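You operate a simulated robot arm through the tools that you are given. There is no shell and no other tool.

Carry out the task below with a simulated robot arm. There is one attempt and no reset: what you move stays moved.

TASK
Latch the sample door, light the box and seal the edge that leaks.
Fine: where light shows, wind that edge's seal screw in till it is dark; stop there or soon after, a crushed seal fails; leave the other screws; box lamp off at the end; touch nothing else on the fixture.

Only the result counts: the job must be done as asked and must still hold three seconds after the hand-in. Knocking over, shifting, dropping, spilling or breaking anything else fails it. Lids that push on must go on centred and level and be pressed home; caps that screw on are set level and turned clockwise until they are tight.

THE ROBOT
A 6-joint arm with a two-finger parallel gripper, fixed in place. Base frame: the origin is on the floor under the middle of its stand, x ahead of it, y to its left, z up. Readings come in m, degrees, newtons and seconds.
With the tool pointing down near the work surface it reaches from about 0.24 to 0.66 m from the base axis. Its first joint turns from -66.0 to 66.0 degrees. Payload 2.9 kg.
The tool frame sits at the grasp point between the pads (the TCP): z along the fingers, y along the line on which they close. The tips reach 0.03 m beyond it. The gripper opens to 0.11 m. The fingers are 0.02 m wide and 0.01 m thick; the gripper's body (0.048 by 0.112 m) begins 0.055 m behind the TCP.
Orientation is that of the tool frame in the base frame, as a unit quaternion [x, y, z, w]. With the fingers straight down and closing along the base's y, the tool's x points along the base's -x, its y along +y and its z along -z.

THE INTERFACE
- The arm moves only by the tool drive_tool. Its argument "motion" is a list that holds one entry, the list of rows, each a list of 7 numbers: the shift along the tool's x, y, z in m, then the turn, a rotation vector about the tool's x, y, z in degrees, then the gripper command, from -1 (shut) to 1 (fully open), values between in proportion. In form: [[[x, y, z, wx, wy, wz, jaw], ...]]. A call has 1 to 20 rows; each row is the pose to reach, as a shift and turn from the pose commanded when the call began, along the tool's axes at that moment. Rows are played at 5 a second. More than 0.05 m and 8.6 degrees between two rows, or a gripper value outside its range, and nothing of the call is played. Where a pose cannot be reached the arm comes as near as it can. A force on the tool above 60 N (or 10 N above the force at the start of the call, whichever is more), or a blocked arm, ends the call early, and 0.2 s more pass. Each finger travels about 0.108 m/s and halts on what it meets, pressing with about 39 N; the grip force reading is that of the motor and also rises with nothing between the fingers. The clock runs only during rows and for 0.2 s after the last one: add rows that repeat a pose to give the fingers time. The reply holds the time, the measured pose of the TCP, the force on the tool along the base axes, the opening and the grip force, in the units named above and with some noise, with the torque about the TCP (base axes, N m) and any sound that the robot's microphone picked up.
- Cameras (640 x 400 px; columns grow to the right, rows downward): "scene" is fixed at [0.09, 0.4438, 1.3908]; the picture's right is [-0.61, -0.79, 0.00], its down [-0.40, 0.31, -0.86] and it looks along [0.68, -0.52, -0.51] (base axes); focal length 231 px, centre (320, 200). "wrist" rides on the gripper at [0.072, 0.017, -0.103] in the tool frame; the picture's right is [-0.23, 0.97, 0.00], its down [-0.76, -0.18, -0.62] and it looks along [-0.61, -0.14, 0.78] (tool axes); focal length 222 px, centre (320, 200). There is no depth. A picture from a camera that has moved, and an enlarged one, comes with that camera's place and axes in the base frame and with its lens.
- capture(camera): a new picture of that camera. The clock stands still meanwhile.
- close_up(camera, box): a new picture of the part [left, top, right, bottom] of that camera's present view, enlarged. The clock stands still meanwhile.
- finish_job(): hands the job in; it is judged then, once.

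Places have to be worked out from the pictures, the camera data and where the tool is seen. Open the gripper and draw the arm clear of the work before you hand the job in, unless the task says otherwise.

The tools are called after "Request:" by a JSON object that holds its "op" and its "data". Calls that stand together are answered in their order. drive_tool: Moves the arm, as the interface text tells. Its arguments: {"type":"object","properties":{"motion":{"type":"array","items":{"type":"array","items":{"type":"array","items":{"type":"number"}}}}},"required":["motion"]} The other tools are called the same way: capture (camera) takes a picture; close_up (camera, box) takes an enlarged picture of a part of a camera's view; finish_job () hands the job in.

At the start:

```text
t: 0.0
tcp_pos: [0.3862, -0.0232, 1.3101]
ee_rot: [0.001, 1.0, 0.0, 0.0]
force: [-0.2, 1.0, 0.9]
torque: [-0.02, 0.02, -0.02]
gripper_width: 0.11
grasp_force: 0.1
```

scene: 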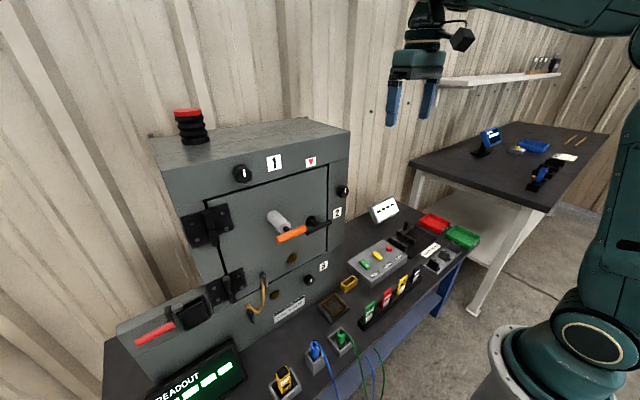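
wrist: 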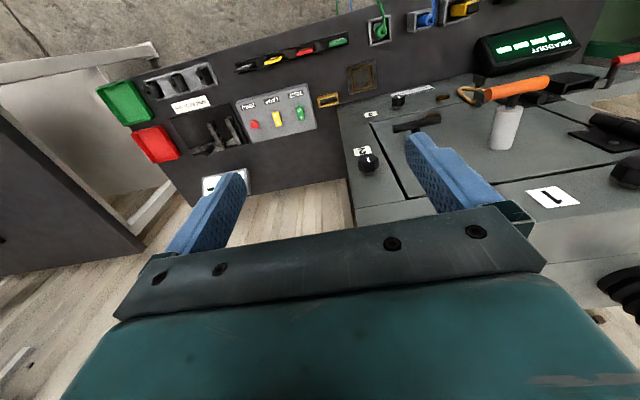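

I'll start by looking closely at the fixture from the fixed camera to understand the door, latch, screws and lamp switch.

Request:
{"op": "close_up", "data": {"camera": "scene", "box": [140, 90, 360, 230]}}

Request:
{"op": "close_up", "data": {"camera": "scene", "box": [180, 180, 360, 300]}}

Request:
{"op": "close_up", "data": {"camera": "scene", "box": [320, 180, 500, 300]}}

Request:
{"op": "close_up", "data": {"camera": "scene", "box": [100, 280, 400, 400]}}

```text
2.86 times, centred on (250, 160) of scene
camera zoom: at [0.09, 0.4438, 1.3908], right [-0.61, -0.79, 0.0], down [-0.4, 0.31, -0.86], along [0.68, -0.52, -0.51], focal length 659 px, centre (520, 314)
```

zoom: 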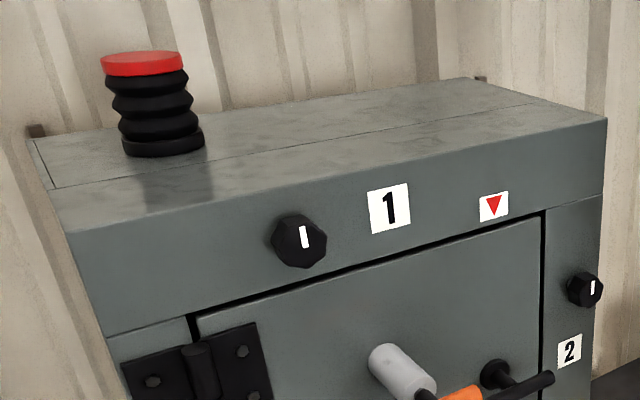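

```text
3.33 times, centred on (270, 240) of scene
camera zoom: at [0.09, 0.4438, 1.3908], right [-0.61, -0.79, 0.0], down [-0.4, 0.31, -0.86], along [0.68, -0.52, -0.51], focal length 769 px, centre (487, 67)
```

zoom: 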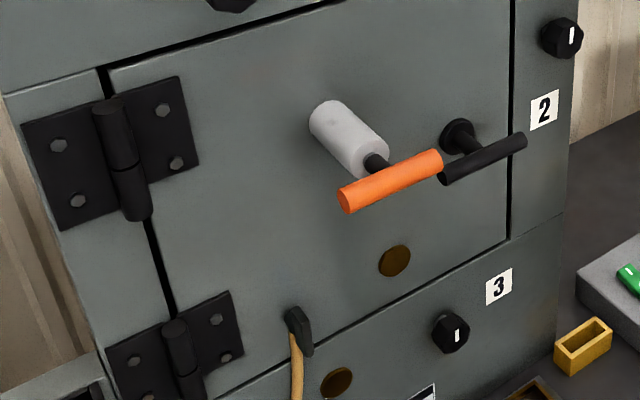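

```text
3.33 times, centred on (410, 240) of scene
camera zoom: at [0.09, 0.4438, 1.3908], right [-0.61, -0.79, 0.0], down [-0.4, 0.31, -0.86], along [0.68, -0.52, -0.51], focal length 769 px, centre (20, 67)
```

zoom: 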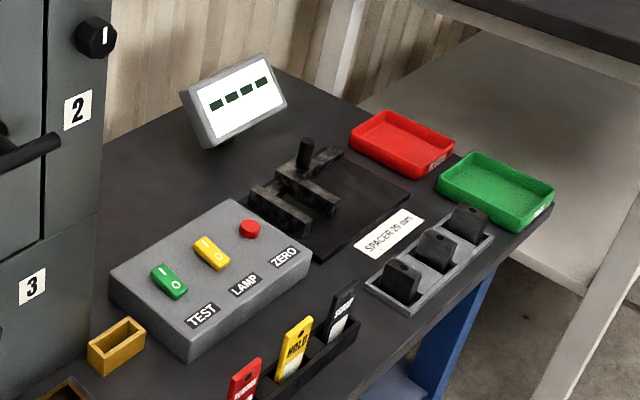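

```text
2.13 times, centred on (250, 340) of scene
camera zoom: at [0.09, 0.4438, 1.3908], right [-0.61, -0.79, 0.0], down [-0.4, 0.31, -0.86], along [0.68, -0.52, -0.51], focal length 492 px, centre (469, -99)
```

zoom: 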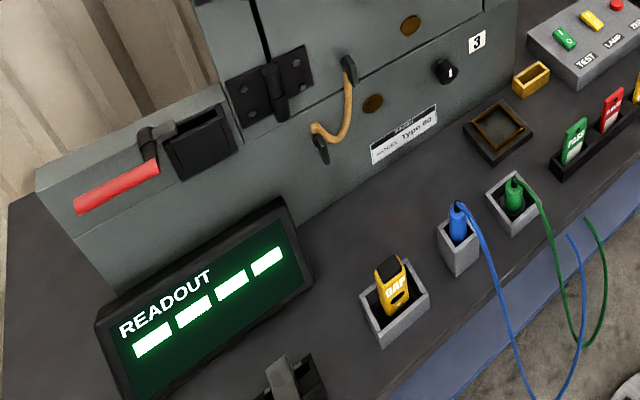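

The box front face lies near x≈0.54 and faces the robot. Screw knobs 1 (top), 2 (right) and 3 (bottom) surround the door, and a TEST/LAMP/ZERO panel sits on the bench. I'll back off a little and pitch the tool up so the wrist camera looks at the door face.

Request:
{"op": "drive_tool", "data": {"motion": [[[0.0167, 0.0217, 0.0133, 0, -5, 0, 1], [0.0333, 0.0433, 0.0267, 0, -10, 0, 1], [0.05, 0.065, 0.04, 0, -15, 0, 1], [0.0667, 0.0867, 0.0533, 0, -20, 0, 1], [0.0833, 0.108, 0.0667, 0, -25, 0, 1], [0.1, 0.13, 0.08, 0, -30, 0, 1], [0.1, 0.13, 0.08, 0, -30, 0, 1]]]}}

Request:
{"op": "capture", "data": {"camera": "wrist"}}

Request:
{"op": "capture", "data": {"camera": "scene"}}

```text
t: 1.6
tcp_pos: [0.2876, 0.1053, 1.23]
ee_rot: [0.0, 0.966, 0.0, 0.259]
force: [-0.6, 0.4, -1.3]
torque: [-0.02, 0.01, -0.01]
gripper_width: 0.1101
grasp_force: 0.0
```

```text
taken
camera wrist: at [0.1713, 0.1223, 1.2835], right [0.2, 0.97, 0.11], down [0.35, -0.18, 0.92], along [0.92, -0.14, -0.37], focal length 222 px, centre (320, 200)
```

wrist: 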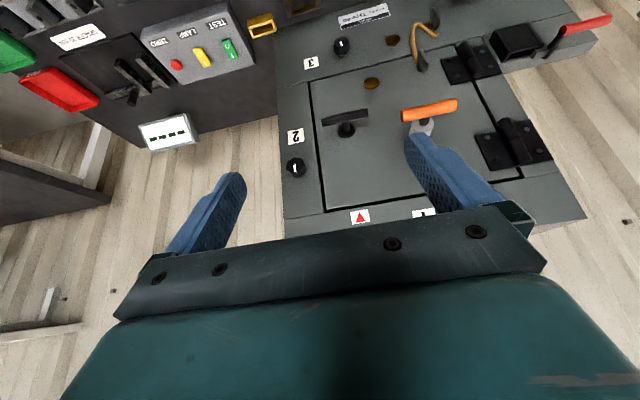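

```text
taken
```

scene: 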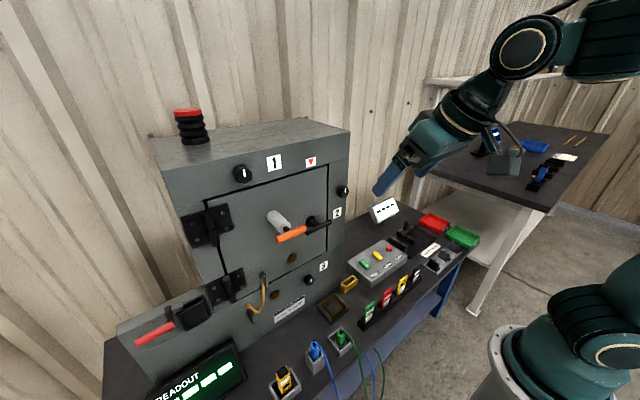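

The wrist view shows the door upside down, with the orange lever, the black T-handle, the knobs and the bench panel. I'll enlarge it for detail.

Request:
{"op": "close_up", "data": {"camera": "wrist", "box": [270, 60, 590, 240]}}

Request:
{"op": "close_up", "data": {"camera": "wrist", "box": [90, 0, 280, 160]}}

Request:
{"op": "close_up", "data": {"camera": "wrist", "box": [300, 0, 460, 100]}}

```text
2.00 times, centred on (430, 150) of wrist
camera zoom: at [0.1713, 0.1223, 1.2835], right [0.2, 0.97, 0.11], down [0.35, -0.18, 0.92], along [0.92, -0.14, -0.37], focal length 444 px, centre (100, 300)
```

zoom: 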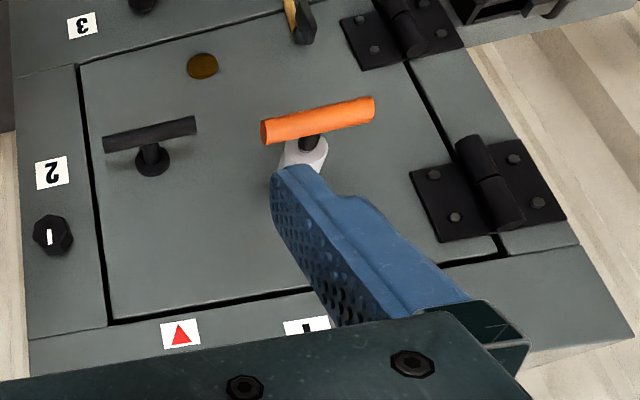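

```text
2.50 times, centred on (185, 80) of wrist
camera zoom: at [0.1713, 0.1223, 1.2835], right [0.2, 0.97, 0.11], down [0.35, -0.18, 0.92], along [0.92, -0.14, -0.37], focal length 555 px, centre (658, 500)
```

zoom: 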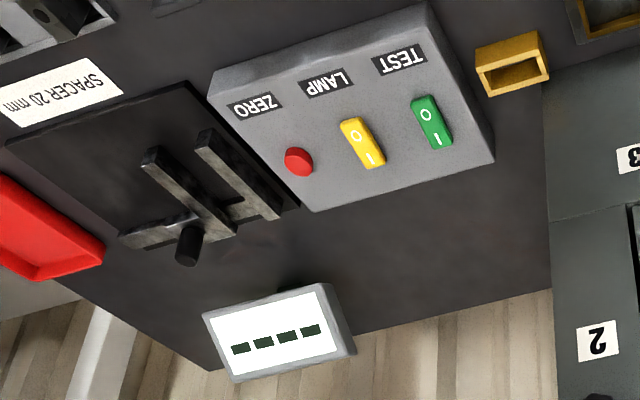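

```text
4.00 times, centred on (380, 50) of wrist
camera zoom: at [0.1713, 0.1223, 1.2835], right [0.2, 0.97, 0.11], down [0.35, -0.18, 0.92], along [0.92, -0.14, -0.37], focal length 888 px, centre (80, 800)
```

zoom: 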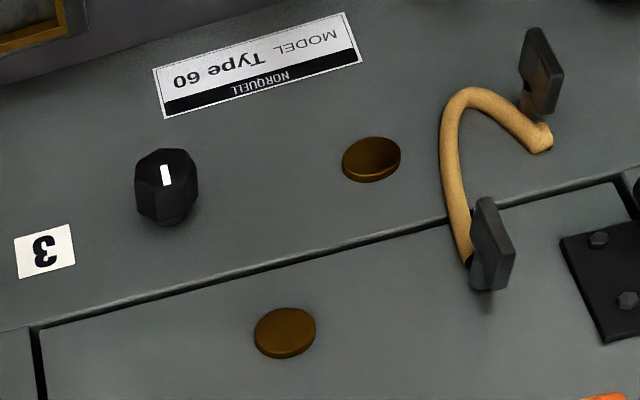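

I'm not yet sure which handle is the latch, the black T-handle or the orange one, nor whether the door is fully shut. I'll go lower with the camera near-horizontal for a straight-on look.

Request:
{"op": "drive_tool", "data": {"motion": [[[0.008, 0, 0.0255, 0, -3, 0, 1], [0.016, 0, 0.051, 0, -6, 0, 1], [0.024, 0, 0.0766, 0, -9, 0, 1], [0.032, 0, 0.102, 0, -12, 0, 1], [0.039, 0, 0.1276, 0, -15, 0, 1], [0.039, 0, 0.1276, 0, -15, 0, 1]]]}}

Request:
{"op": "capture", "data": {"camera": "wrist"}}

Request:
{"op": "close_up", "data": {"camera": "wrist", "box": [240, 20, 560, 220]}}

```text
t: 3.0
tcp_pos: [0.3165, 0.1069, 1.1013]
ee_rot: [-0.001, 0.923, 0.001, 0.384]
force: [-0.7, -0.2, 1.2]
torque: [0.01, -0.01, 0.01]
gripper_width: 0.1099
grasp_force: 0.0
```

```text
taken
camera wrist: at [0.1907, 0.1236, 1.1221], right [0.16, 0.97, 0.16], down [0.1, -0.18, 0.98], along [0.98, -0.14, -0.12], focal length 222 px, centre (320, 200)
```

wrist: 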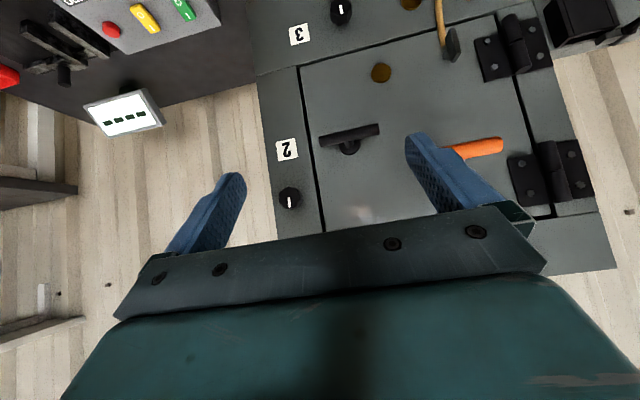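

```text
2.00 times, centred on (400, 120) of wrist
camera zoom: at [0.1907, 0.1236, 1.1221], right [0.16, 0.97, 0.16], down [0.1, -0.18, 0.98], along [0.98, -0.14, -0.12], focal length 444 px, centre (160, 360)
```

zoom: 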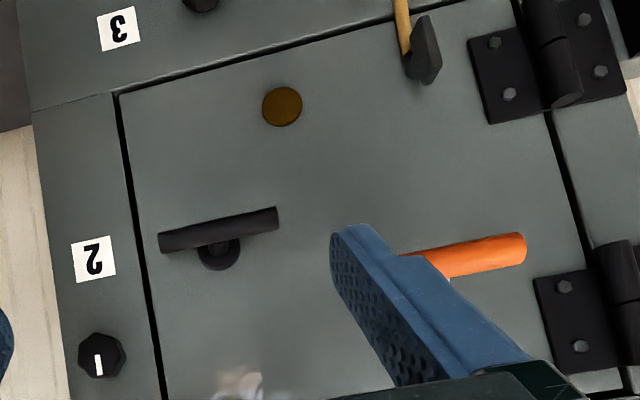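

The black T-handle's axis is at about y=0.135, z=1.007, directly beneath the red ▼ index and near the free edge of the door, so it's the latch. I'll level the tool to point at it (+x) from a safe stand-off.

Request:
{"op": "drive_tool", "data": {"motion": [[[0.004, 0.0047, 0.018, 0, -7.5, 0, 1], [0.008, 0.0093, 0.036, 0, -15, 0, 1], [0.012, 0.014, 0.0545, 0, -22.5, 0, 1], [0.016, 0.0187, 0.0726, 0, -30, 0, 1], [0.02, 0.0233, 0.0907, 0, -37.4, 0, 1], [0.0241, 0.028, 0.1089, 0, -44.8, 0, 1], [0.0241, 0.028, 0.1089, 0, -44.8, 0, 1]]]}}

Request:
{"op": "capture", "data": {"camera": "wrist"}}

Request:
{"op": "capture", "data": {"camera": "scene"}}

```text
t: 4.6
tcp_pos: [0.4108, 0.1567, 1.0845]
ee_rot: [-0.003, 0.731, 0.003, 0.683]
force: [-0.2, 0.3, -0.4]
torque: [-0.01, 0.02, 0.0]
gripper_width: 0.11
grasp_force: 0.0
out of reach, approached as far as the arm can: row 1, 2, 3, 4, 5, 6, 7
```

```text
taken
camera wrist: at [0.3014, 0.1729, 1.0194], right [0.01, 0.97, 0.23], down [-0.57, -0.18, 0.8], along [0.82, -0.13, 0.55], focal length 222 px, centre (320, 200)
```

wrist: 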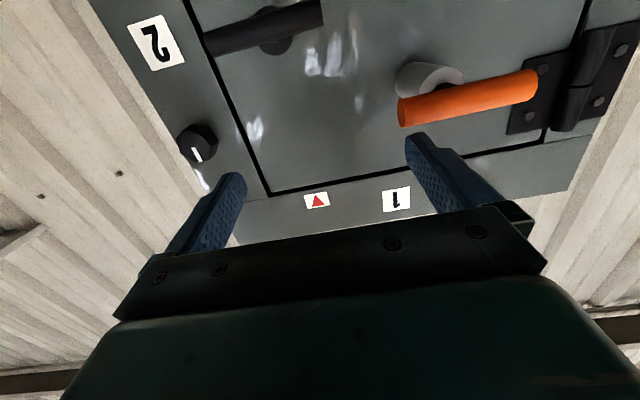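

```text
taken
```

scene: 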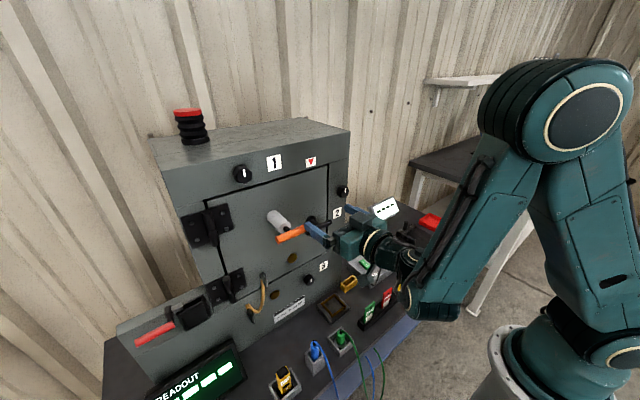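

The arm could not fold that close; it stopped at (0.411, 0.157, 1.085), with one finger near the orange bar but not touching it. I'll partly close the fingers in place, then check the reported pose.

Request:
{"op": "drive_tool", "data": {"motion": [[[0, 0, 0, 0, 0, 0, 0.5], [0, 0, 0, 0, 0, 0, 0.09], [0, 0, 0, 0, 0, 0, 0.09]]]}}

```text
t: 5.4
tcp_pos: [0.4105, 0.1583, 1.0838]
ee_rot: [-0.003, 0.731, 0.003, 0.683]
force: [-0.6, 0.4, 0.5]
torque: [0.05, -0.04, 0.02]
gripper_width: 0.0601
grasp_force: 0.0
```

The commanded pose now equals the reached one. Next I'll lower to the T-handle's axis height and level the tool fully, still about 0.03 m short of it.

Request:
{"op": "drive_tool", "data": {"motion": [[[0.0, -0.01, 0.005, 0, -1, 0, 0.09], [0.025, -0.015, 0.012, 0, -2, 0, 0.09], [0.05, -0.02, 0.016, 0, -3, 0, 0.09], [0.0758, -0.023, 0.02, 0, -3.8, 0, 0.09], [0.0758, -0.023, 0.02, 0, -3.8, 0, 0.09]]]}}

Request:
{"op": "capture", "data": {"camera": "wrist"}}

Request:
{"op": "capture", "data": {"camera": "scene"}}

```text
t: 6.6
tcp_pos: [0.4281, 0.1317, 1.0894]
ee_rot: [-0.005, 0.725, 0.005, 0.688]
force: [-0.2, 0.4, 0.7]
torque: [0.0, 0.01, 0.01]
gripper_width: 0.0601
grasp_force: 0.0
out of reach, approached as far as the arm can: row 1, 2, 3, 4, 5
```

```text
taken
camera wrist: at [0.3194, 0.1469, 1.0222], right [0.0, 0.97, 0.23], down [-0.58, -0.19, 0.79], along [0.81, -0.13, 0.56], focal length 222 px, centre (320, 200)
```

wrist: 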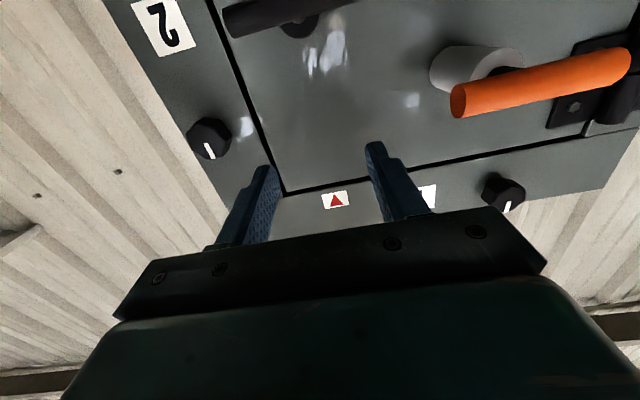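

```text
taken
```

scene: 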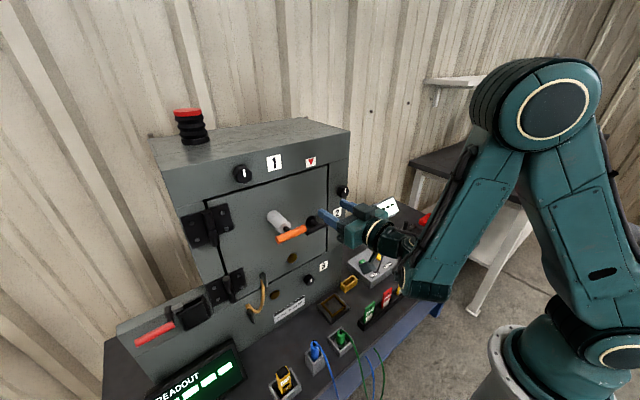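

It can't get down to z=1.007 at x≈0.43 because the fold is too tight. Further out should be better, so I'll go to the right of the T-handle (y≈0.04) at x≈0.45 and descend there, to test reach and keep clear of the bar.

Request:
{"op": "drive_tool", "data": {"motion": [[[0.0, -0.04, 0.008, 0, -1, 0, 0.09], [0.0, -0.085, 0.02, 0, -2, 0, 0.09], [0.02, -0.092, 0.0263, 0, -3, 0, 0.09], [0.04, -0.092, 0.0263, 0, -3, 0, 0.09], [0.06, -0.092, 0.0263, 0, -3, 0, 0.09], [0.0808, -0.092, 0.0263, 0, -3, 0, 0.09], [0.0808, -0.092, 0.0263, 0, -3, 0, 0.09]]]}}

Request:
{"op": "capture", "data": {"camera": "wrist"}}

Request:
{"op": "capture", "data": {"camera": "scene"}}

```text
t: 8.2
tcp_pos: [0.4533, 0.0498, 1.0007]
ee_rot: [-0.062, 0.747, 0.047, 0.661]
force: [0.2, 0.9, 0.0]
torque: [0.05, -0.06, -0.09]
gripper_width: 0.0599
grasp_force: 0.0
out of reach, approached as far as the arm can: row 1, 2, 3, 4, 5, 6
```

```text
taken
camera wrist: at [0.3396, 0.0479, 0.9413], right [-0.12, 0.97, 0.21], down [-0.49, -0.25, 0.83], along [0.86, 0.0, 0.51], focal length 222 px, centre (320, 200)
```

wrist: 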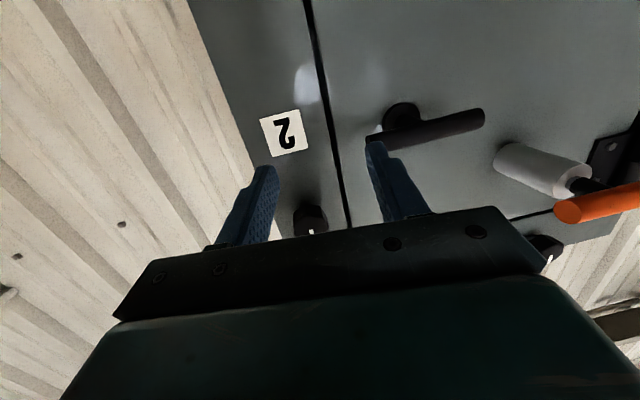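

```text
taken
```

scene: 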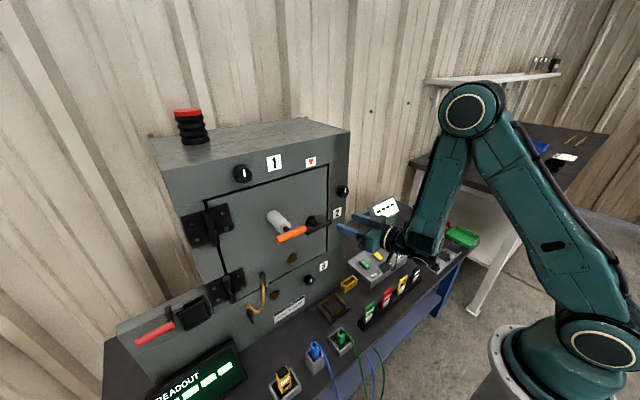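

The last row was reachable, but the arm hadn't settled in orientation. I'll hold the commanded pose a few more rows and re-read.

Request:
{"op": "drive_tool", "data": {"motion": [[[0, 0, 0, 0, 0, 0, 0.09], [0, 0, 0, 0, 0, 0, 0.09], [0, 0, 0, 0, 0, 0, 0.09]]]}}

```text
t: 9.0
tcp_pos: [0.453, 0.0511, 0.9995]
ee_rot: [-0.059, 0.748, 0.052, 0.659]
force: [-0.2, 0.5, -0.7]
torque: [0.0, 0.03, 0.0]
gripper_width: 0.0601
grasp_force: 0.1
```

It settled about 7° low and 9° yawed, which looks like a wrist limit. I'll move right, away from the T-bar end, then a bit further out (x≈0.475) with exact +x alignment to see if the full orientation is reachable there.

Request:
{"op": "drive_tool", "data": {"motion": [[[-0.003, -0.0242, 0.0, 3, -2.4, 0.2, 0.09], [-0.006, -0.0242, 0.009, 6, -4.8, 0.4, 0.09], [-0.0092, -0.0242, 0.0174, 9, -7.2, 0.6, 0.09], [-0.0092, -0.0242, 0.0174, 9, -7.2, 0.6, 0.09], [-0.0092, -0.0242, 0.0174, 9, -7.2, 0.6, 0.09]]]}}

Request:
{"op": "capture", "data": {"camera": "wrist"}}

Request:
{"op": "capture", "data": {"camera": "scene"}}

```text
t: 10.2
tcp_pos: [0.4706, 0.0124, 1.0143]
ee_rot: [0.054, 0.66, -0.046, 0.748]
force: [-0.4, 0.0, -0.6]
torque: [0.01, -0.02, 0.03]
gripper_width: 0.0602
grasp_force: 0.1
out of reach, approached as far as the arm can: row 1
```

```text
taken
camera wrist: at [0.3795, 0.0447, 0.9298], right [0.11, 0.96, 0.25], down [-0.73, -0.09, 0.67], along [0.67, -0.25, 0.7], focal length 222 px, centre (320, 200)
```

wrist: 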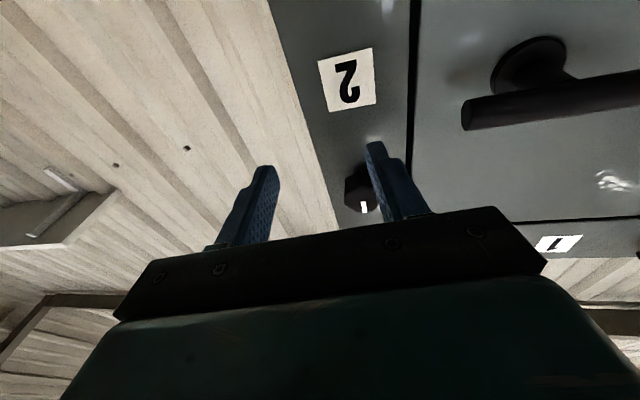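

```text
taken
```

scene: 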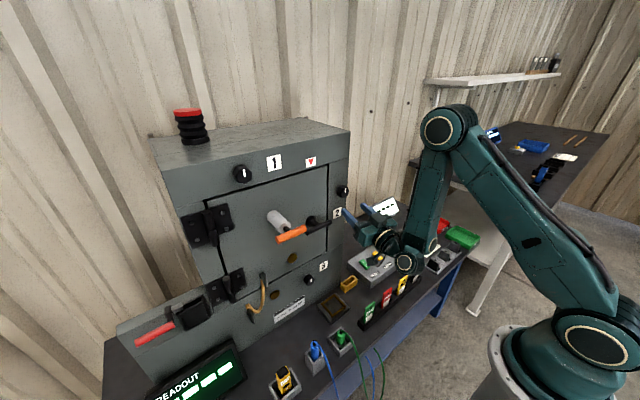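

The reading shows the rotation overshot. The earlier commanded pose was already the exact +x orientation, and the arm simply hadn't reached it there. Out here it follows, so I'll undo the extra rotation and check that it holds exact +x alignment.

Request:
{"op": "drive_tool", "data": {"motion": [[[0.004, 0.003, 0.0015, -4.5, 3.6, -0.3, 0.09], [0.0085, 0.0065, 0.0031, -9, 7.2, -0.6, 0.09], [0.0085, 0.0065, 0.0031, -9, 7.2, -0.6, 0.09], [0.0085, 0.0065, 0.0031, -9, 7.2, -0.6, 0.09]]]}}

```text
t: 11.2
tcp_pos: [0.4771, 0.019, 1.0075]
ee_rot: [-0.004, 0.707, 0.005, 0.707]
force: [-0.9, 0.5, -0.2]
torque: [0.02, 0.0, 0.02]
gripper_width: 0.0602
grasp_force: 0.1
```

Exact +x alignment is confirmed at (0.477, 0.019, 1.0075). I'll back off 1 cm, narrow the jaw to about 0.05 and roll the tool −90° so the fingers close vertically and can straddle the horizontal T-bar.

Request:
{"op": "drive_tool", "data": {"motion": [[[0, 0, -0.01, 0, 0, 0, -0.09], [0, 0, -0.01, 0, 0, -8, -0.09], [0, 0, -0.01, 0, 0, -16, -0.09], [0, 0, -0.01, 0, 0, -24, -0.09], [0, 0, -0.01, 0, 0, -32, -0.09], [0, 0, -0.01, 0, 0, -40, -0.09], [0, 0, -0.01, 0, 0, -48, -0.09], [0, 0, -0.01, 0, 0, -56, -0.09], [0, 0, -0.01, 0, 0, -64, -0.09], [0, 0, -0.01, 0, 0, -72, -0.09], [0, 0, -0.01, 0, 0, -80, -0.09], [0, 0, -0.01, 0, 0, -88, -0.09], [0, 0, -0.01, 0, 0, -90, -0.09], [0, 0, -0.01, 0, 0, -90, -0.09]]]}}

Request:
{"op": "capture", "data": {"camera": "wrist"}}

Request:
{"op": "capture", "data": {"camera": "scene"}}

```text
t: 14.2
tcp_pos: [0.4649, 0.0188, 1.0091]
ee_rot: [-0.504, 0.496, -0.497, 0.504]
force: [-0.1, 0.6, -0.4]
torque: [0.03, -0.02, 0.04]
gripper_width: 0.0502
grasp_force: 0.1
```

```text
taken
camera wrist: at [0.3621, -0.0549, 0.9913], right [0.0, 0.23, -0.97], down [-0.63, 0.75, 0.18], along [0.77, 0.62, 0.14], focal length 222 px, centre (320, 200)
```

wrist: 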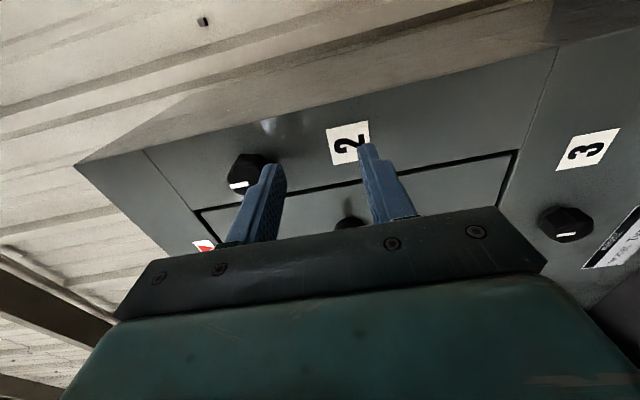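

```text
taken
```

scene: 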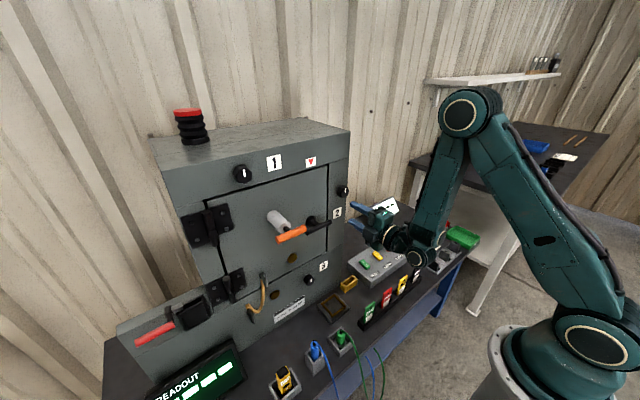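

The roll worked; the fingers now close vertically. The T-bar is at about x≈0.48, z≈1.00, y from 0.093 to 0.175, so I'll slide along +y with the open jaws straddling it until I'm centred at y≈0.135.

Request:
{"op": "drive_tool", "data": {"motion": [[[-0.02, 0.007, 0.002, 0, 0, 0, -0.09], [-0.04, 0.007, 0.002, 0, 0, 0, -0.09], [-0.06, 0.007, 0.002, 0, 0, 0, -0.09], [-0.08, 0.007, 0.002, 0, 0, 0, -0.09], [-0.1, 0.007, 0.002, 0, 0, 0, -0.09], [-0.116, 0.007, 0.002, 0, 0, 0, -0.09], [-0.116, 0.007, 0.002, 0, 0, 0, -0.09]]]}}

Request:
{"op": "capture", "data": {"camera": "wrist"}}

Request:
{"op": "close_up", "data": {"camera": "scene", "box": [240, 160, 440, 290]}}

```text
t: 15.8
tcp_pos: [0.4656, 0.137, 1.0006]
ee_rot: [-0.503, 0.496, -0.497, 0.503]
force: [0.5, -0.3, -0.6]
torque: [0.0, 0.01, -0.01]
gripper_width: 0.0499
grasp_force: 0.0
```

```text
taken
camera wrist: at [0.3622, 0.0631, 0.9841], right [0.0, 0.23, -0.97], down [-0.63, 0.75, 0.18], along [0.77, 0.62, 0.14], focal length 222 px, centre (320, 200)
```

wrist: 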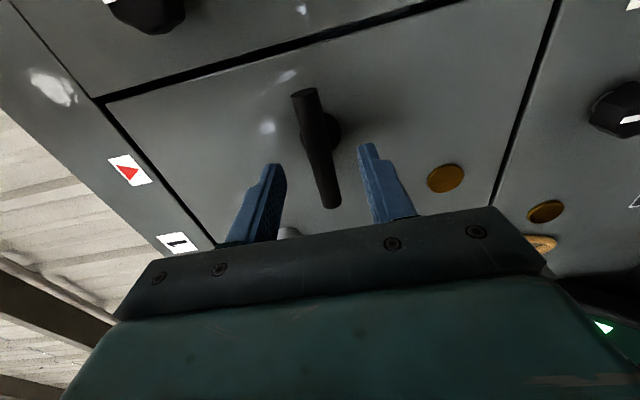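

```text
3.08 times, centred on (340, 225) of scene
camera zoom: at [0.09, 0.4438, 1.3908], right [-0.61, -0.79, 0.0], down [-0.4, 0.31, -0.86], along [0.68, -0.52, -0.51], focal length 710 px, centre (258, 123)
```

zoom: 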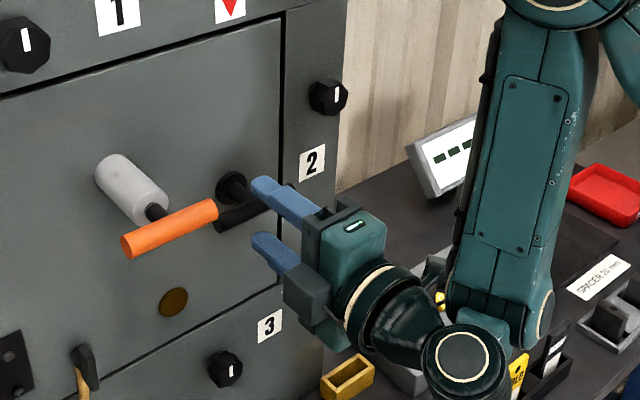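

The bar sits between the fingers, and its centre (the stem) looks to be at y≈0.130. I'll shift about 6 mm to centre on it and close the jaws on the bar.

Request:
{"op": "drive_tool", "data": {"motion": [[[0.003, 0, 0, 0, 0, 0, -0.09], [0.006, 0, 0.004, 0, 0, 0, -0.09], [0.006, 0, 0.004, 0, 0, 0, -0.4], [0.006, 0, 0.004, 0, 0, 0, -0.7], [0.006, 0, 0.004, 0, 0, 0, -1], [0.006, 0, 0.004, 0, 0, 0, -1], [0.006, 0, 0.004, 0, 0, 0, -1]]]}}

Request:
{"op": "capture", "data": {"camera": "wrist"}}

```text
t: 17.4
tcp_pos: [0.471, 0.1303, 1.0011]
ee_rot: [0.505, -0.497, 0.495, -0.503]
force: [-0.7, -1.9, -14.3]
torque: [0.01, 0.44, 0.04]
gripper_width: 0.0153
grasp_force: 44.8
```

```text
taken
camera wrist: at [0.3663, 0.0559, 0.9837], right [-0.01, 0.23, -0.97], down [-0.63, 0.75, 0.18], along [0.77, 0.62, 0.14], focal length 222 px, centre (320, 200)
```

wrist: 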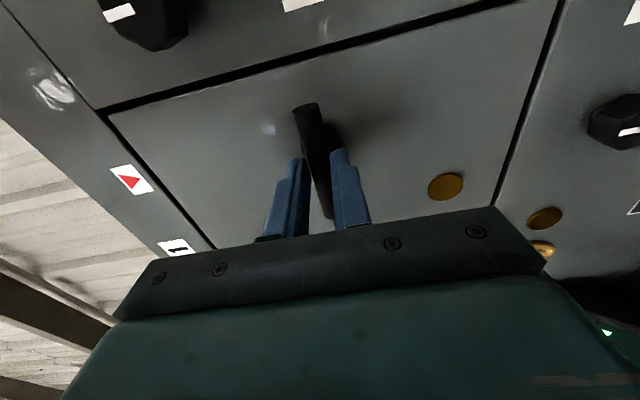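

The jaws hold the bar (0.0153 m). The −14 N vertical force says the bar sits slightly below my centre line, so I'll drop 3 mm and try a small clockwise turn to feel the handle.

Request:
{"op": "drive_tool", "data": {"motion": [[[0, 0.0015, 0, 0, 0, 0, -1], [0, 0.003, 0, 0, 0, 0, -1], [0, 0.003, 0, 0, 0, 0, -1]]]}}

Request:
{"op": "drive_tool", "data": {"motion": [[[0, 0, 0, 0, 0, 3, -1], [0, 0, 0, 0, 0, 6, -1], [0, 0, 0, 0, 0, 9, -1], [0, 0, 0, 0, 0, 9, -1]]]}}

Request:
{"op": "capture", "data": {"camera": "wrist"}}

```text
t: 18.2
tcp_pos: [0.4705, 0.1293, 0.9993]
ee_rot: [-0.501, 0.496, -0.497, 0.505]
force: [-15.1, -1.3, 13.4]
torque: [0.06, -0.4, 0.39]
gripper_width: 0.0157
grasp_force: 45.1
```

```text
t: 19.2
tcp_pos: [0.4703, 0.1313, 0.9997]
ee_rot: [-0.462, 0.534, -0.455, 0.542]
force: [-5.8, 6.4, 21.1]
torque: [0.1, -0.66, 0.33]
gripper_width: 0.0154
grasp_force: 44.8
```

```text
taken
camera wrist: at [0.3667, 0.0595, 0.9709], right [0.0, 0.38, -0.93], down [-0.63, 0.71, 0.29], along [0.77, 0.59, 0.24], focal length 222 px, centre (320, 200)
```

wrist: 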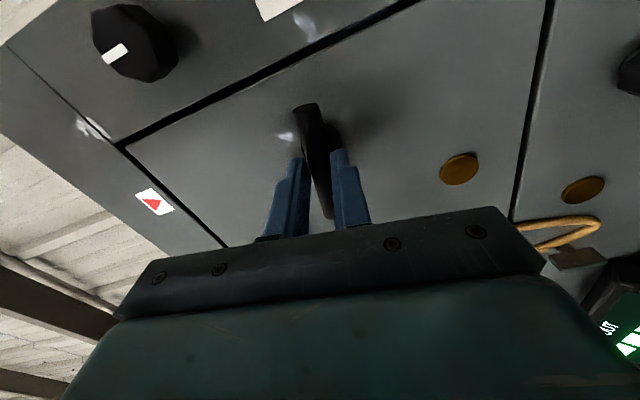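

The handle turns with the tool at low torque (~0.1 N·m), so clockwise is free. I'll raise 2 mm to relieve the vertical load and continue to about 45°.

Request:
{"op": "drive_tool", "data": {"motion": [[[-0.0003, -0.002, 0, 0, 0, 0, -1], [-0.0003, -0.002, 0, 0, 0, 0, -1]]]}}

Request:
{"op": "drive_tool", "data": {"motion": [[[0, 0, 0, 0, 0, 5, -1], [0, 0, 0, 0, 0, 10, -1], [0, 0, 0, 0, 0, 15, -1], [0, 0, 0, 0, 0, 20, -1], [0, 0, 0, 0, 0, 25, -1], [0, 0, 0, 0, 0, 30, -1], [0, 0, 0, 0, 0, 35, -1], [0, 0, 0, 0, 0, 35, -1]]]}}

Request:
{"op": "capture", "data": {"camera": "wrist"}}

```text
t: 19.8
tcp_pos: [0.4696, 0.1298, 0.9993]
ee_rot: [-0.465, 0.534, -0.454, 0.541]
force: [3.1, 9.8, 4.9]
torque: [0.06, -0.13, 0.05]
gripper_width: 0.0154
grasp_force: 45.3
```

```text
t: 21.6
tcp_pos: [0.4704, 0.1309, 0.9965]
ee_rot: [-0.283, 0.651, -0.269, 0.651]
force: [-4.5, 13.0, -33.3]
torque: [-0.17, 0.79, 0.66]
gripper_width: 0.0156
grasp_force: 45.3
```

```text
taken
camera wrist: at [0.366, 0.0884, 0.9356], right [-0.02, 0.84, -0.54], down [-0.63, 0.41, 0.66], along [0.78, 0.35, 0.52], focal length 222 px, centre (320, 200)
```

wrist: 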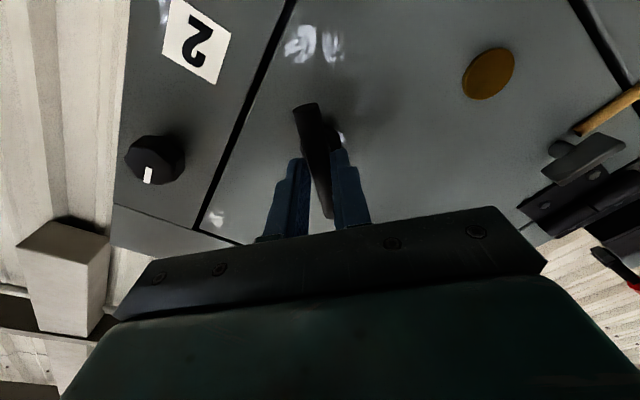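

The handle is at about 45°. The side load shows the stem axis is roughly 5 mm further +y (≈0.135) than my rotation centre, so I'll loosen, re-centre and re-grip before continuing.

Request:
{"op": "drive_tool", "data": {"motion": [[[0, 0, 0, 0, 0, 0, -0.6], [0, 0, 0, 0, 0, 0, -0.5], [-0.0018, 0.0018, 0, 0, 0, 0, -0.5], [-0.0036, 0.0035, 0, 0, 0, 0, -0.5], [-0.0036, 0.0035, 0, 0, 0, 0, -0.5]]]}}

Request:
{"op": "capture", "data": {"camera": "wrist"}}

```text
t: 22.8
tcp_pos: [0.4705, 0.1345, 1.001]
ee_rot: [-0.28, 0.649, -0.271, 0.653]
force: [0.1, -0.2, -0.4]
torque: [-0.01, -0.01, 0.03]
gripper_width: 0.0276
grasp_force: 0.2
```

```text
taken
camera wrist: at [0.3665, 0.0923, 0.9377], right [-0.01, 0.84, -0.54], down [-0.63, 0.42, 0.66], along [0.78, 0.35, 0.52], focal length 222 px, centre (320, 200)
```

wrist: 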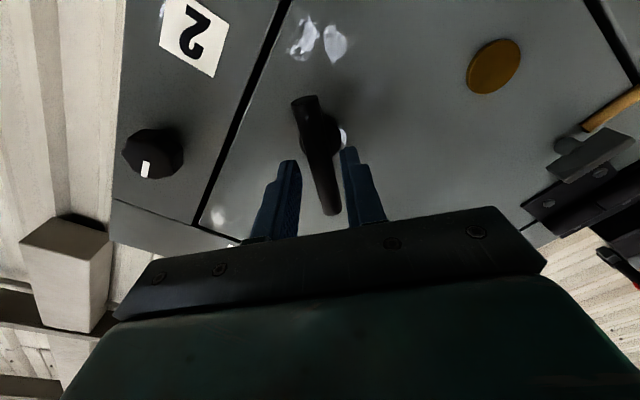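

The jaws are open around the bar and it looks centred. I'll re-grip and continue turning clockwise toward 90°, watching the force.

Request:
{"op": "drive_tool", "data": {"motion": [[[0, 0, 0, 0, 0, 0, -1], [0, 0, 0, 0, 0, 0, -1], [0, 0, 0, 0, 0, 0, -1]]]}}

Request:
{"op": "drive_tool", "data": {"motion": [[[0, 0, 0, 0, 0, 5, -1], [0, 0, 0, 0, 0, 10, -1], [0, 0, 0, 0, 0, 15, -1], [0, 0, 0, 0, 0, 20, -1], [0, 0, 0, 0, 0, 25, -1], [0, 0, 0, 0, 0, 30, -1], [0, 0, 0, 0, 0, 35, -1], [0, 0, 0, 0, 0, 35, -1]]]}}

Request:
{"op": "capture", "data": {"camera": "wrist"}}

```text
t: 23.6
tcp_pos: [0.4705, 0.1339, 0.9994]
ee_rot: [-0.281, 0.649, -0.272, 0.653]
force: [0.8, 3.3, -0.5]
torque: [0.05, 0.08, 0.02]
gripper_width: 0.0155
grasp_force: 44.8
```

```text
t: 25.4
tcp_pos: [0.4705, 0.1343, 0.9996]
ee_rot: [-0.072, 0.704, -0.063, 0.704]
force: [1.4, 2.3, -0.5]
torque: [0.0, -0.4, 0.09]
gripper_width: 0.0155
grasp_force: 45.0
```

```text
taken
camera wrist: at [0.3657, 0.1359, 0.9255], right [-0.01, 1.0, 0.04], down [-0.62, -0.04, 0.78], along [0.78, -0.01, 0.62], focal length 222 px, centre (320, 200)
```

wrist: 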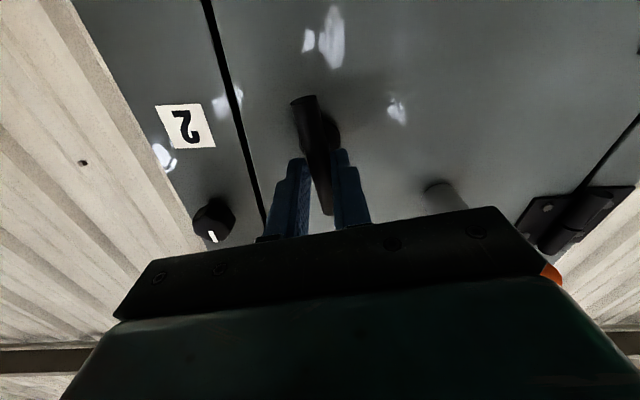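

Handle at about 79° with very low forces. I'll continue to 90° and slightly beyond to feel for the stop.

Request:
{"op": "drive_tool", "data": {"motion": [[[0, 0, 0, 0, 0, 4, -1], [0, 0, 0, 0, 0, 8, -1], [0, 0, 0, 0, 0, 11, -1], [0, 0, 0, 0, 0, 11, -1]]]}}

Request:
{"op": "drive_tool", "data": {"motion": [[[0, 0, 0, 0, 0, 2, -1], [0, 0, 0, 0, 0, 4, -1], [0, 0, 0, 0, 0, 4, -1]]]}}

Request:
{"op": "capture", "data": {"camera": "wrist"}}

Request:
{"op": "close_up", "data": {"camera": "scene", "box": [240, 140, 440, 270]}}

```text
t: 26.4
tcp_pos: [0.4694, 0.1359, 0.9998]
ee_rot: [-0.004, 0.708, 0.006, 0.707]
force: [0.3, 1.1, -4.4]
torque: [-0.04, -0.19, 0.04]
gripper_width: 0.0156
grasp_force: 44.8
```

```text
t: 27.2
tcp_pos: [0.4692, 0.1343, 1.0005]
ee_rot: [0.019, 0.707, 0.029, 0.706]
force: [0.6, 2.2, -4.0]
torque: [-1.04, -0.23, 0.07]
gripper_width: 0.0169
grasp_force: 45.0
```

```text
taken
camera wrist: at [0.3653, 0.1551, 0.9292], right [-0.01, 0.96, 0.29], down [-0.62, -0.24, 0.75], along [0.78, -0.17, 0.6], focal length 222 px, centre (320, 200)
```

wrist: 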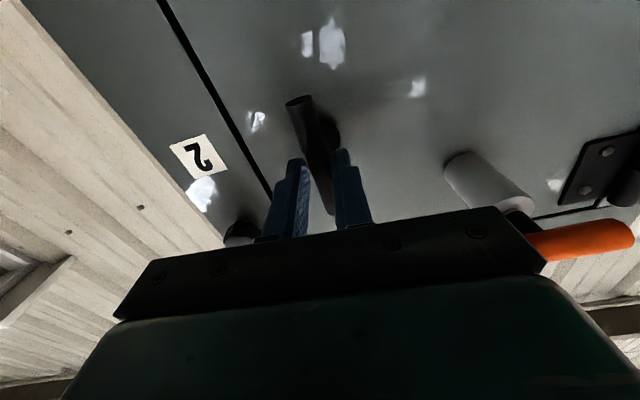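

```text
3.08 times, centred on (340, 205) of scene
camera zoom: at [0.0901, 0.4439, 1.3907], right [-0.61, -0.79, 0.0], down [-0.4, 0.31, -0.86], along [0.68, -0.52, -0.51], focal length 710 px, centre (258, 185)
```

zoom: 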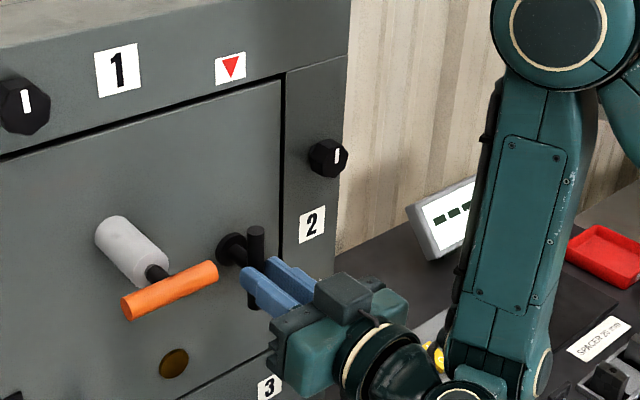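

The torque jumped to −1.04 N·m just past 90°, so the latch is at its stop with the bar vertical under the ▼. I'll relax those last degrees and open the jaws moderately, then check that the handle stays.

Request:
{"op": "drive_tool", "data": {"motion": [[[0, 0, 0, 0, 0, -2, -1], [0, 0, 0, 0, 0, -4, -1], [0, 0, 0, 0, 0, -4, -0.7], [0, 0, 0, 0, 0, -4, -0.3], [0, 0, 0, 0, 0, -4, -0.3], [0, 0, 0, 0, 0, -4, -0.3]]]}}

Request:
{"op": "capture", "data": {"camera": "wrist"}}

Request:
{"op": "close_up", "data": {"camera": "scene", "box": [240, 140, 440, 270]}}

```text
t: 28.6
tcp_pos: [0.4695, 0.1347, 1.0004]
ee_rot: [-0.005, 0.707, 0.005, 0.707]
force: [0.0, -0.5, 0.5]
torque: [0.01, -0.02, -0.03]
gripper_width: 0.0385
grasp_force: 0.0
```

```text
taken
camera wrist: at [0.3657, 0.1499, 0.9278], right [-0.01, 0.97, 0.23], down [-0.62, -0.19, 0.76], along [0.78, -0.13, 0.61], focal length 222 px, centre (320, 200)
```

wrist: 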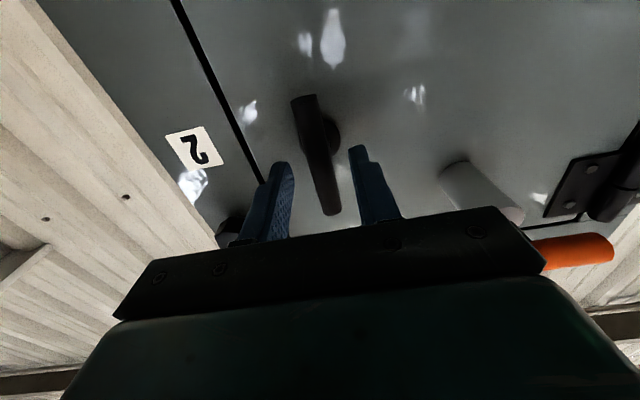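

```text
3.08 times, centred on (340, 205) of scene
camera zoom: at [0.09, 0.4438, 1.3908], right [-0.61, -0.79, 0.0], down [-0.4, 0.31, -0.86], along [0.68, -0.52, -0.51], focal length 710 px, centre (258, 185)
```

zoom: 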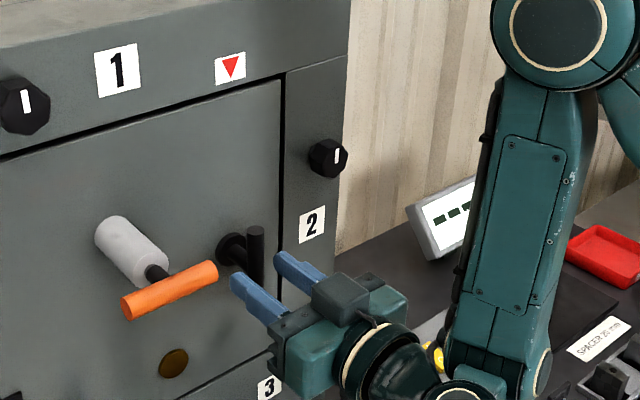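

The handle stays vertical with the jaws open. I'll slide up off the bar, then move right (−y), staying clear of knob 2, on the way to the lamp panel.

Request:
{"op": "drive_tool", "data": {"motion": [[[-0.03, 0, 0, 0, 0, 0, -0.3], [-0.065, 0, 0, 0, 0, 0, -0.3], [-0.1, 0, 0, 0, 0, 0, -0.3], [-0.125, 0, -0.01, 0, 0, 0, -0.3], [-0.125, -0.03, -0.02, 0, 0, 0, -0.3], [-0.125, -0.07, -0.02, 0, 0, 0, -0.3], [-0.125, -0.11, -0.02, 0, 0, 0, -0.3], [-0.125, -0.15, -0.02, 0, 0, 0, -0.3], [-0.125, -0.19, -0.02, 0, 0, 0, -0.3], [-0.125, -0.23, -0.02, 0, 0, 0, -0.3], [-0.125, -0.23, -0.02, 0, 0, 0, -0.3]]]}}

Request:
{"op": "capture", "data": {"camera": "scene"}}

```text
t: 31.0
tcp_pos: [0.454, -0.0981, 1.1233]
ee_rot: [-0.006, 0.707, 0.006, 0.707]
force: [-0.4, 0.6, 0.1]
torque: [0.0, 0.0, 0.02]
gripper_width: 0.0387
grasp_force: 0.0
out of reach, approached as far as the arm can: row 2, 3, 4, 5, 6, 7, 8
```

```text
taken
```

scene: 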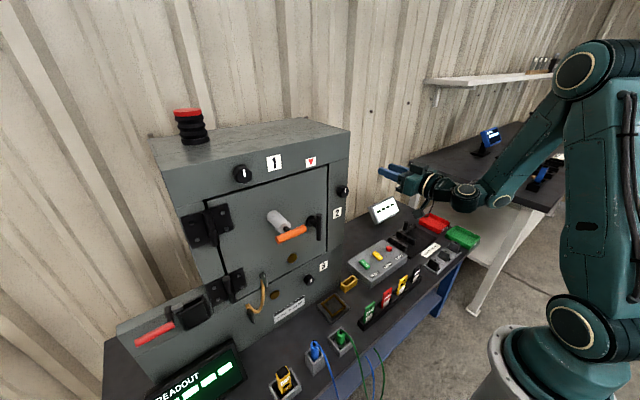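

The T-handle remains vertical, and the arm is now right of the box. I'll pitch the tool down and move above the switch panel for a close look at the LAMP rocker.

Request:
{"op": "drive_tool", "data": {"motion": [[[0.01, -0.005, -0.003, 0, 8, 0, -0.3], [0.02, -0.01, -0.006, 0, 16, 0, -0.3], [0.03, -0.016, -0.009, 0, 24, 0, -0.3], [0.042, -0.022, -0.012, 0, 32, 0, -0.3], [0.054, -0.028, -0.015, 0, 40, 0, -0.3], [0.066, -0.034, -0.018, 0, 48, 0, -0.3], [0.078, -0.04, -0.021, 0, 56, 0, -0.3], [0.09, -0.046, -0.024, 0, 64, 0, -0.3], [0.1, -0.051, -0.027, 0, 72, 0, -0.3], [0.11, -0.056, -0.03, 0, 80, 0, -0.3], [0.123, -0.062, -0.034, 0, 88, 0, -0.3], [0.123, -0.062, -0.034, 0, 90, 0, -0.3], [0.123, -0.062, -0.034, 0, 90, 0, -0.3]]]}}

Request:
{"op": "capture", "data": {"camera": "wrist"}}

Request:
{"op": "capture", "data": {"camera": "scene"}}

```text
t: 33.8
tcp_pos: [0.4213, -0.1592, 1.0006]
ee_rot: [-0.006, 1.0, 0.0, -0.001]
force: [-0.2, -0.1, 0.0]
torque: [0.01, 0.01, 0.0]
gripper_width: 0.0388
grasp_force: 0.1
```

```text
taken
camera wrist: at [0.3474, -0.143, 1.1048], right [0.21, 0.98, 0.0], down [0.76, -0.17, 0.62], along [0.61, -0.13, -0.78], focal length 222 px, centre (320, 200)
```

wrist: 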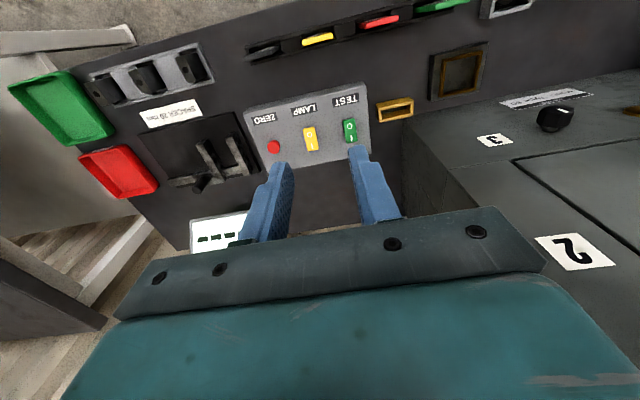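

```text
taken
```

scene: 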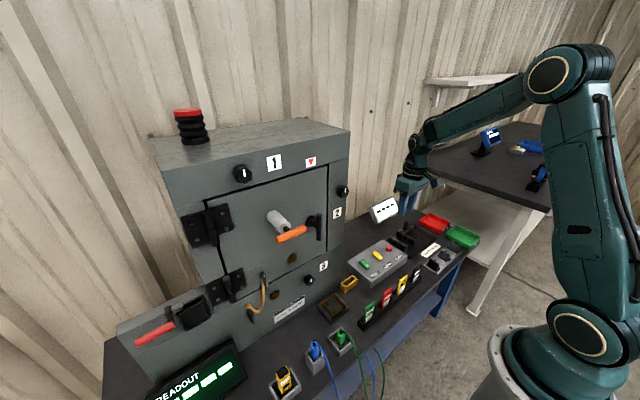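

Request:
{"op": "close_up", "data": {"camera": "wrist", "box": [230, 80, 390, 180]}}

Request:
{"op": "close_up", "data": {"camera": "scene", "box": [340, 230, 420, 290]}}

Request:
{"op": "close_up", "data": {"camera": "scene", "box": [240, 130, 380, 240]}}

```text
4.00 times, centred on (310, 130) of wrist
camera zoom: at [0.3474, -0.143, 1.1048], right [0.21, 0.98, 0.0], down [0.76, -0.17, 0.62], along [0.61, -0.13, -0.78], focal length 888 px, centre (360, 480)
```

zoom: 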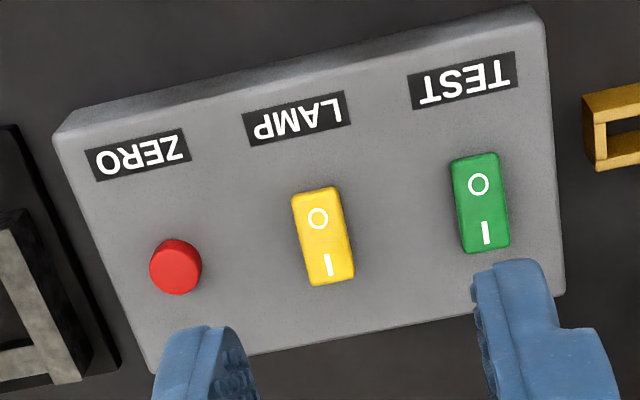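

```text
6.67 times, centred on (380, 260) of scene
camera zoom: at [0.09, 0.4438, 1.3908], right [-0.61, -0.79, 0.0], down [-0.4, 0.31, -0.86], along [0.68, -0.52, -0.51], focal length 1537 px, centre (-80, -200)
```

zoom: 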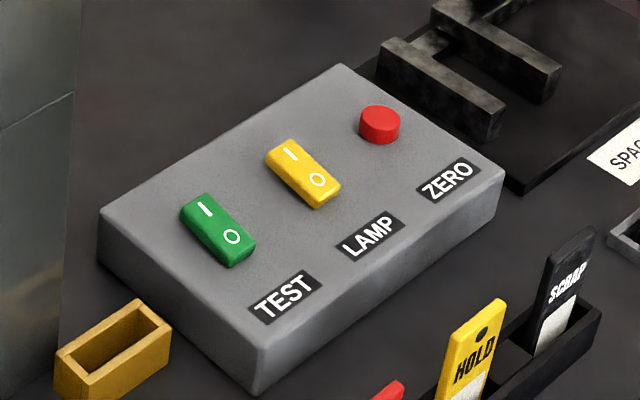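

```text
3.64 times, centred on (310, 185) of scene
camera zoom: at [0.09, 0.4438, 1.3908], right [-0.61, -0.79, 0.0], down [-0.4, 0.31, -0.86], along [0.68, -0.52, -0.51], focal length 839 px, centre (356, 254)
```

zoom: 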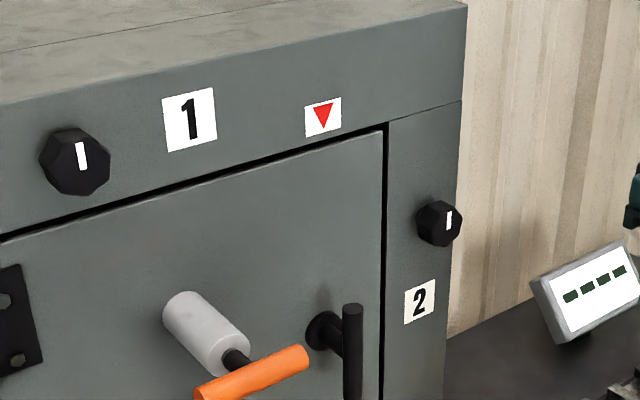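

The LAMP rocker (yellow, with I at the far end) spans roughly x 0.50–0.55 at y≈−0.20, z≈0.677, and appears off. I'll close the fingers and move above its I end.

Request:
{"op": "drive_tool", "data": {"motion": [[[-0.02, -0.007, 0.03, 0, 0, 0, -1], [-0.04, -0.014, 0.065, 0, 0, 0, -1], [-0.06, -0.021, 0.1, 0, 0, 0, -1], [-0.08, -0.028, 0.135, 0, 0, 0, -1], [-0.1, -0.035, 0.17, 0, 0, 0, -1], [-0.125, -0.041, 0.2, 0, 0, 0, -1], [-0.125, -0.041, 0.235, 0, 0, 0, -1], [-0.125, -0.041, 0.235, 0, 0, 0, -1]]]}}

Request:
{"op": "capture", "data": {"camera": "wrist"}}

Request:
{"op": "close_up", "data": {"camera": "scene", "box": [320, 180, 460, 300]}}

```text
t: 35.6
tcp_pos: [0.5453, -0.1968, 0.7662]
ee_rot: [-0.007, 1.0, 0.0, 0.0]
force: [0.9, -0.3, 0.2]
torque: [0.03, 0.01, 0.02]
gripper_width: 0.0001
grasp_force: 37.5
```

```text
taken
camera wrist: at [0.4713, -0.1817, 0.8694], right [0.21, 0.98, 0.0], down [0.76, -0.17, 0.62], along [0.61, -0.13, -0.78], focal length 222 px, centre (320, 200)
```

wrist: 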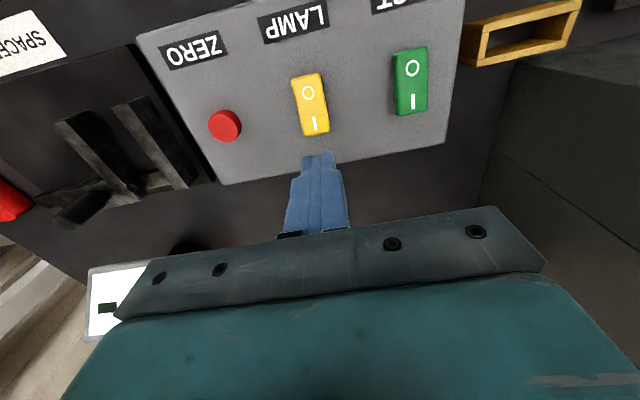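

```text
3.33 times, centred on (390, 240) of scene
camera zoom: at [0.09, 0.4438, 1.3908], right [-0.61, -0.79, 0.0], down [-0.4, 0.31, -0.86], along [0.68, -0.52, -0.51], focal length 769 px, centre (87, 67)
```

zoom: 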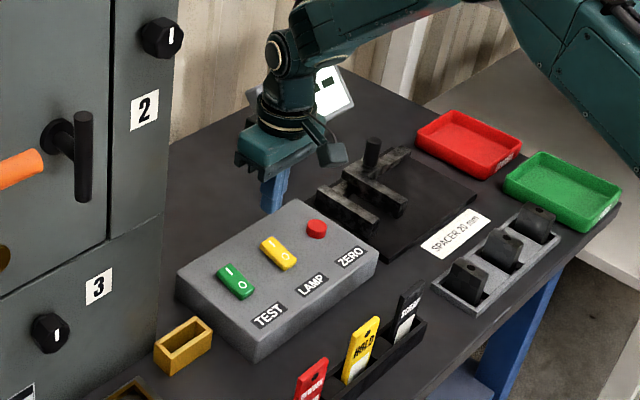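

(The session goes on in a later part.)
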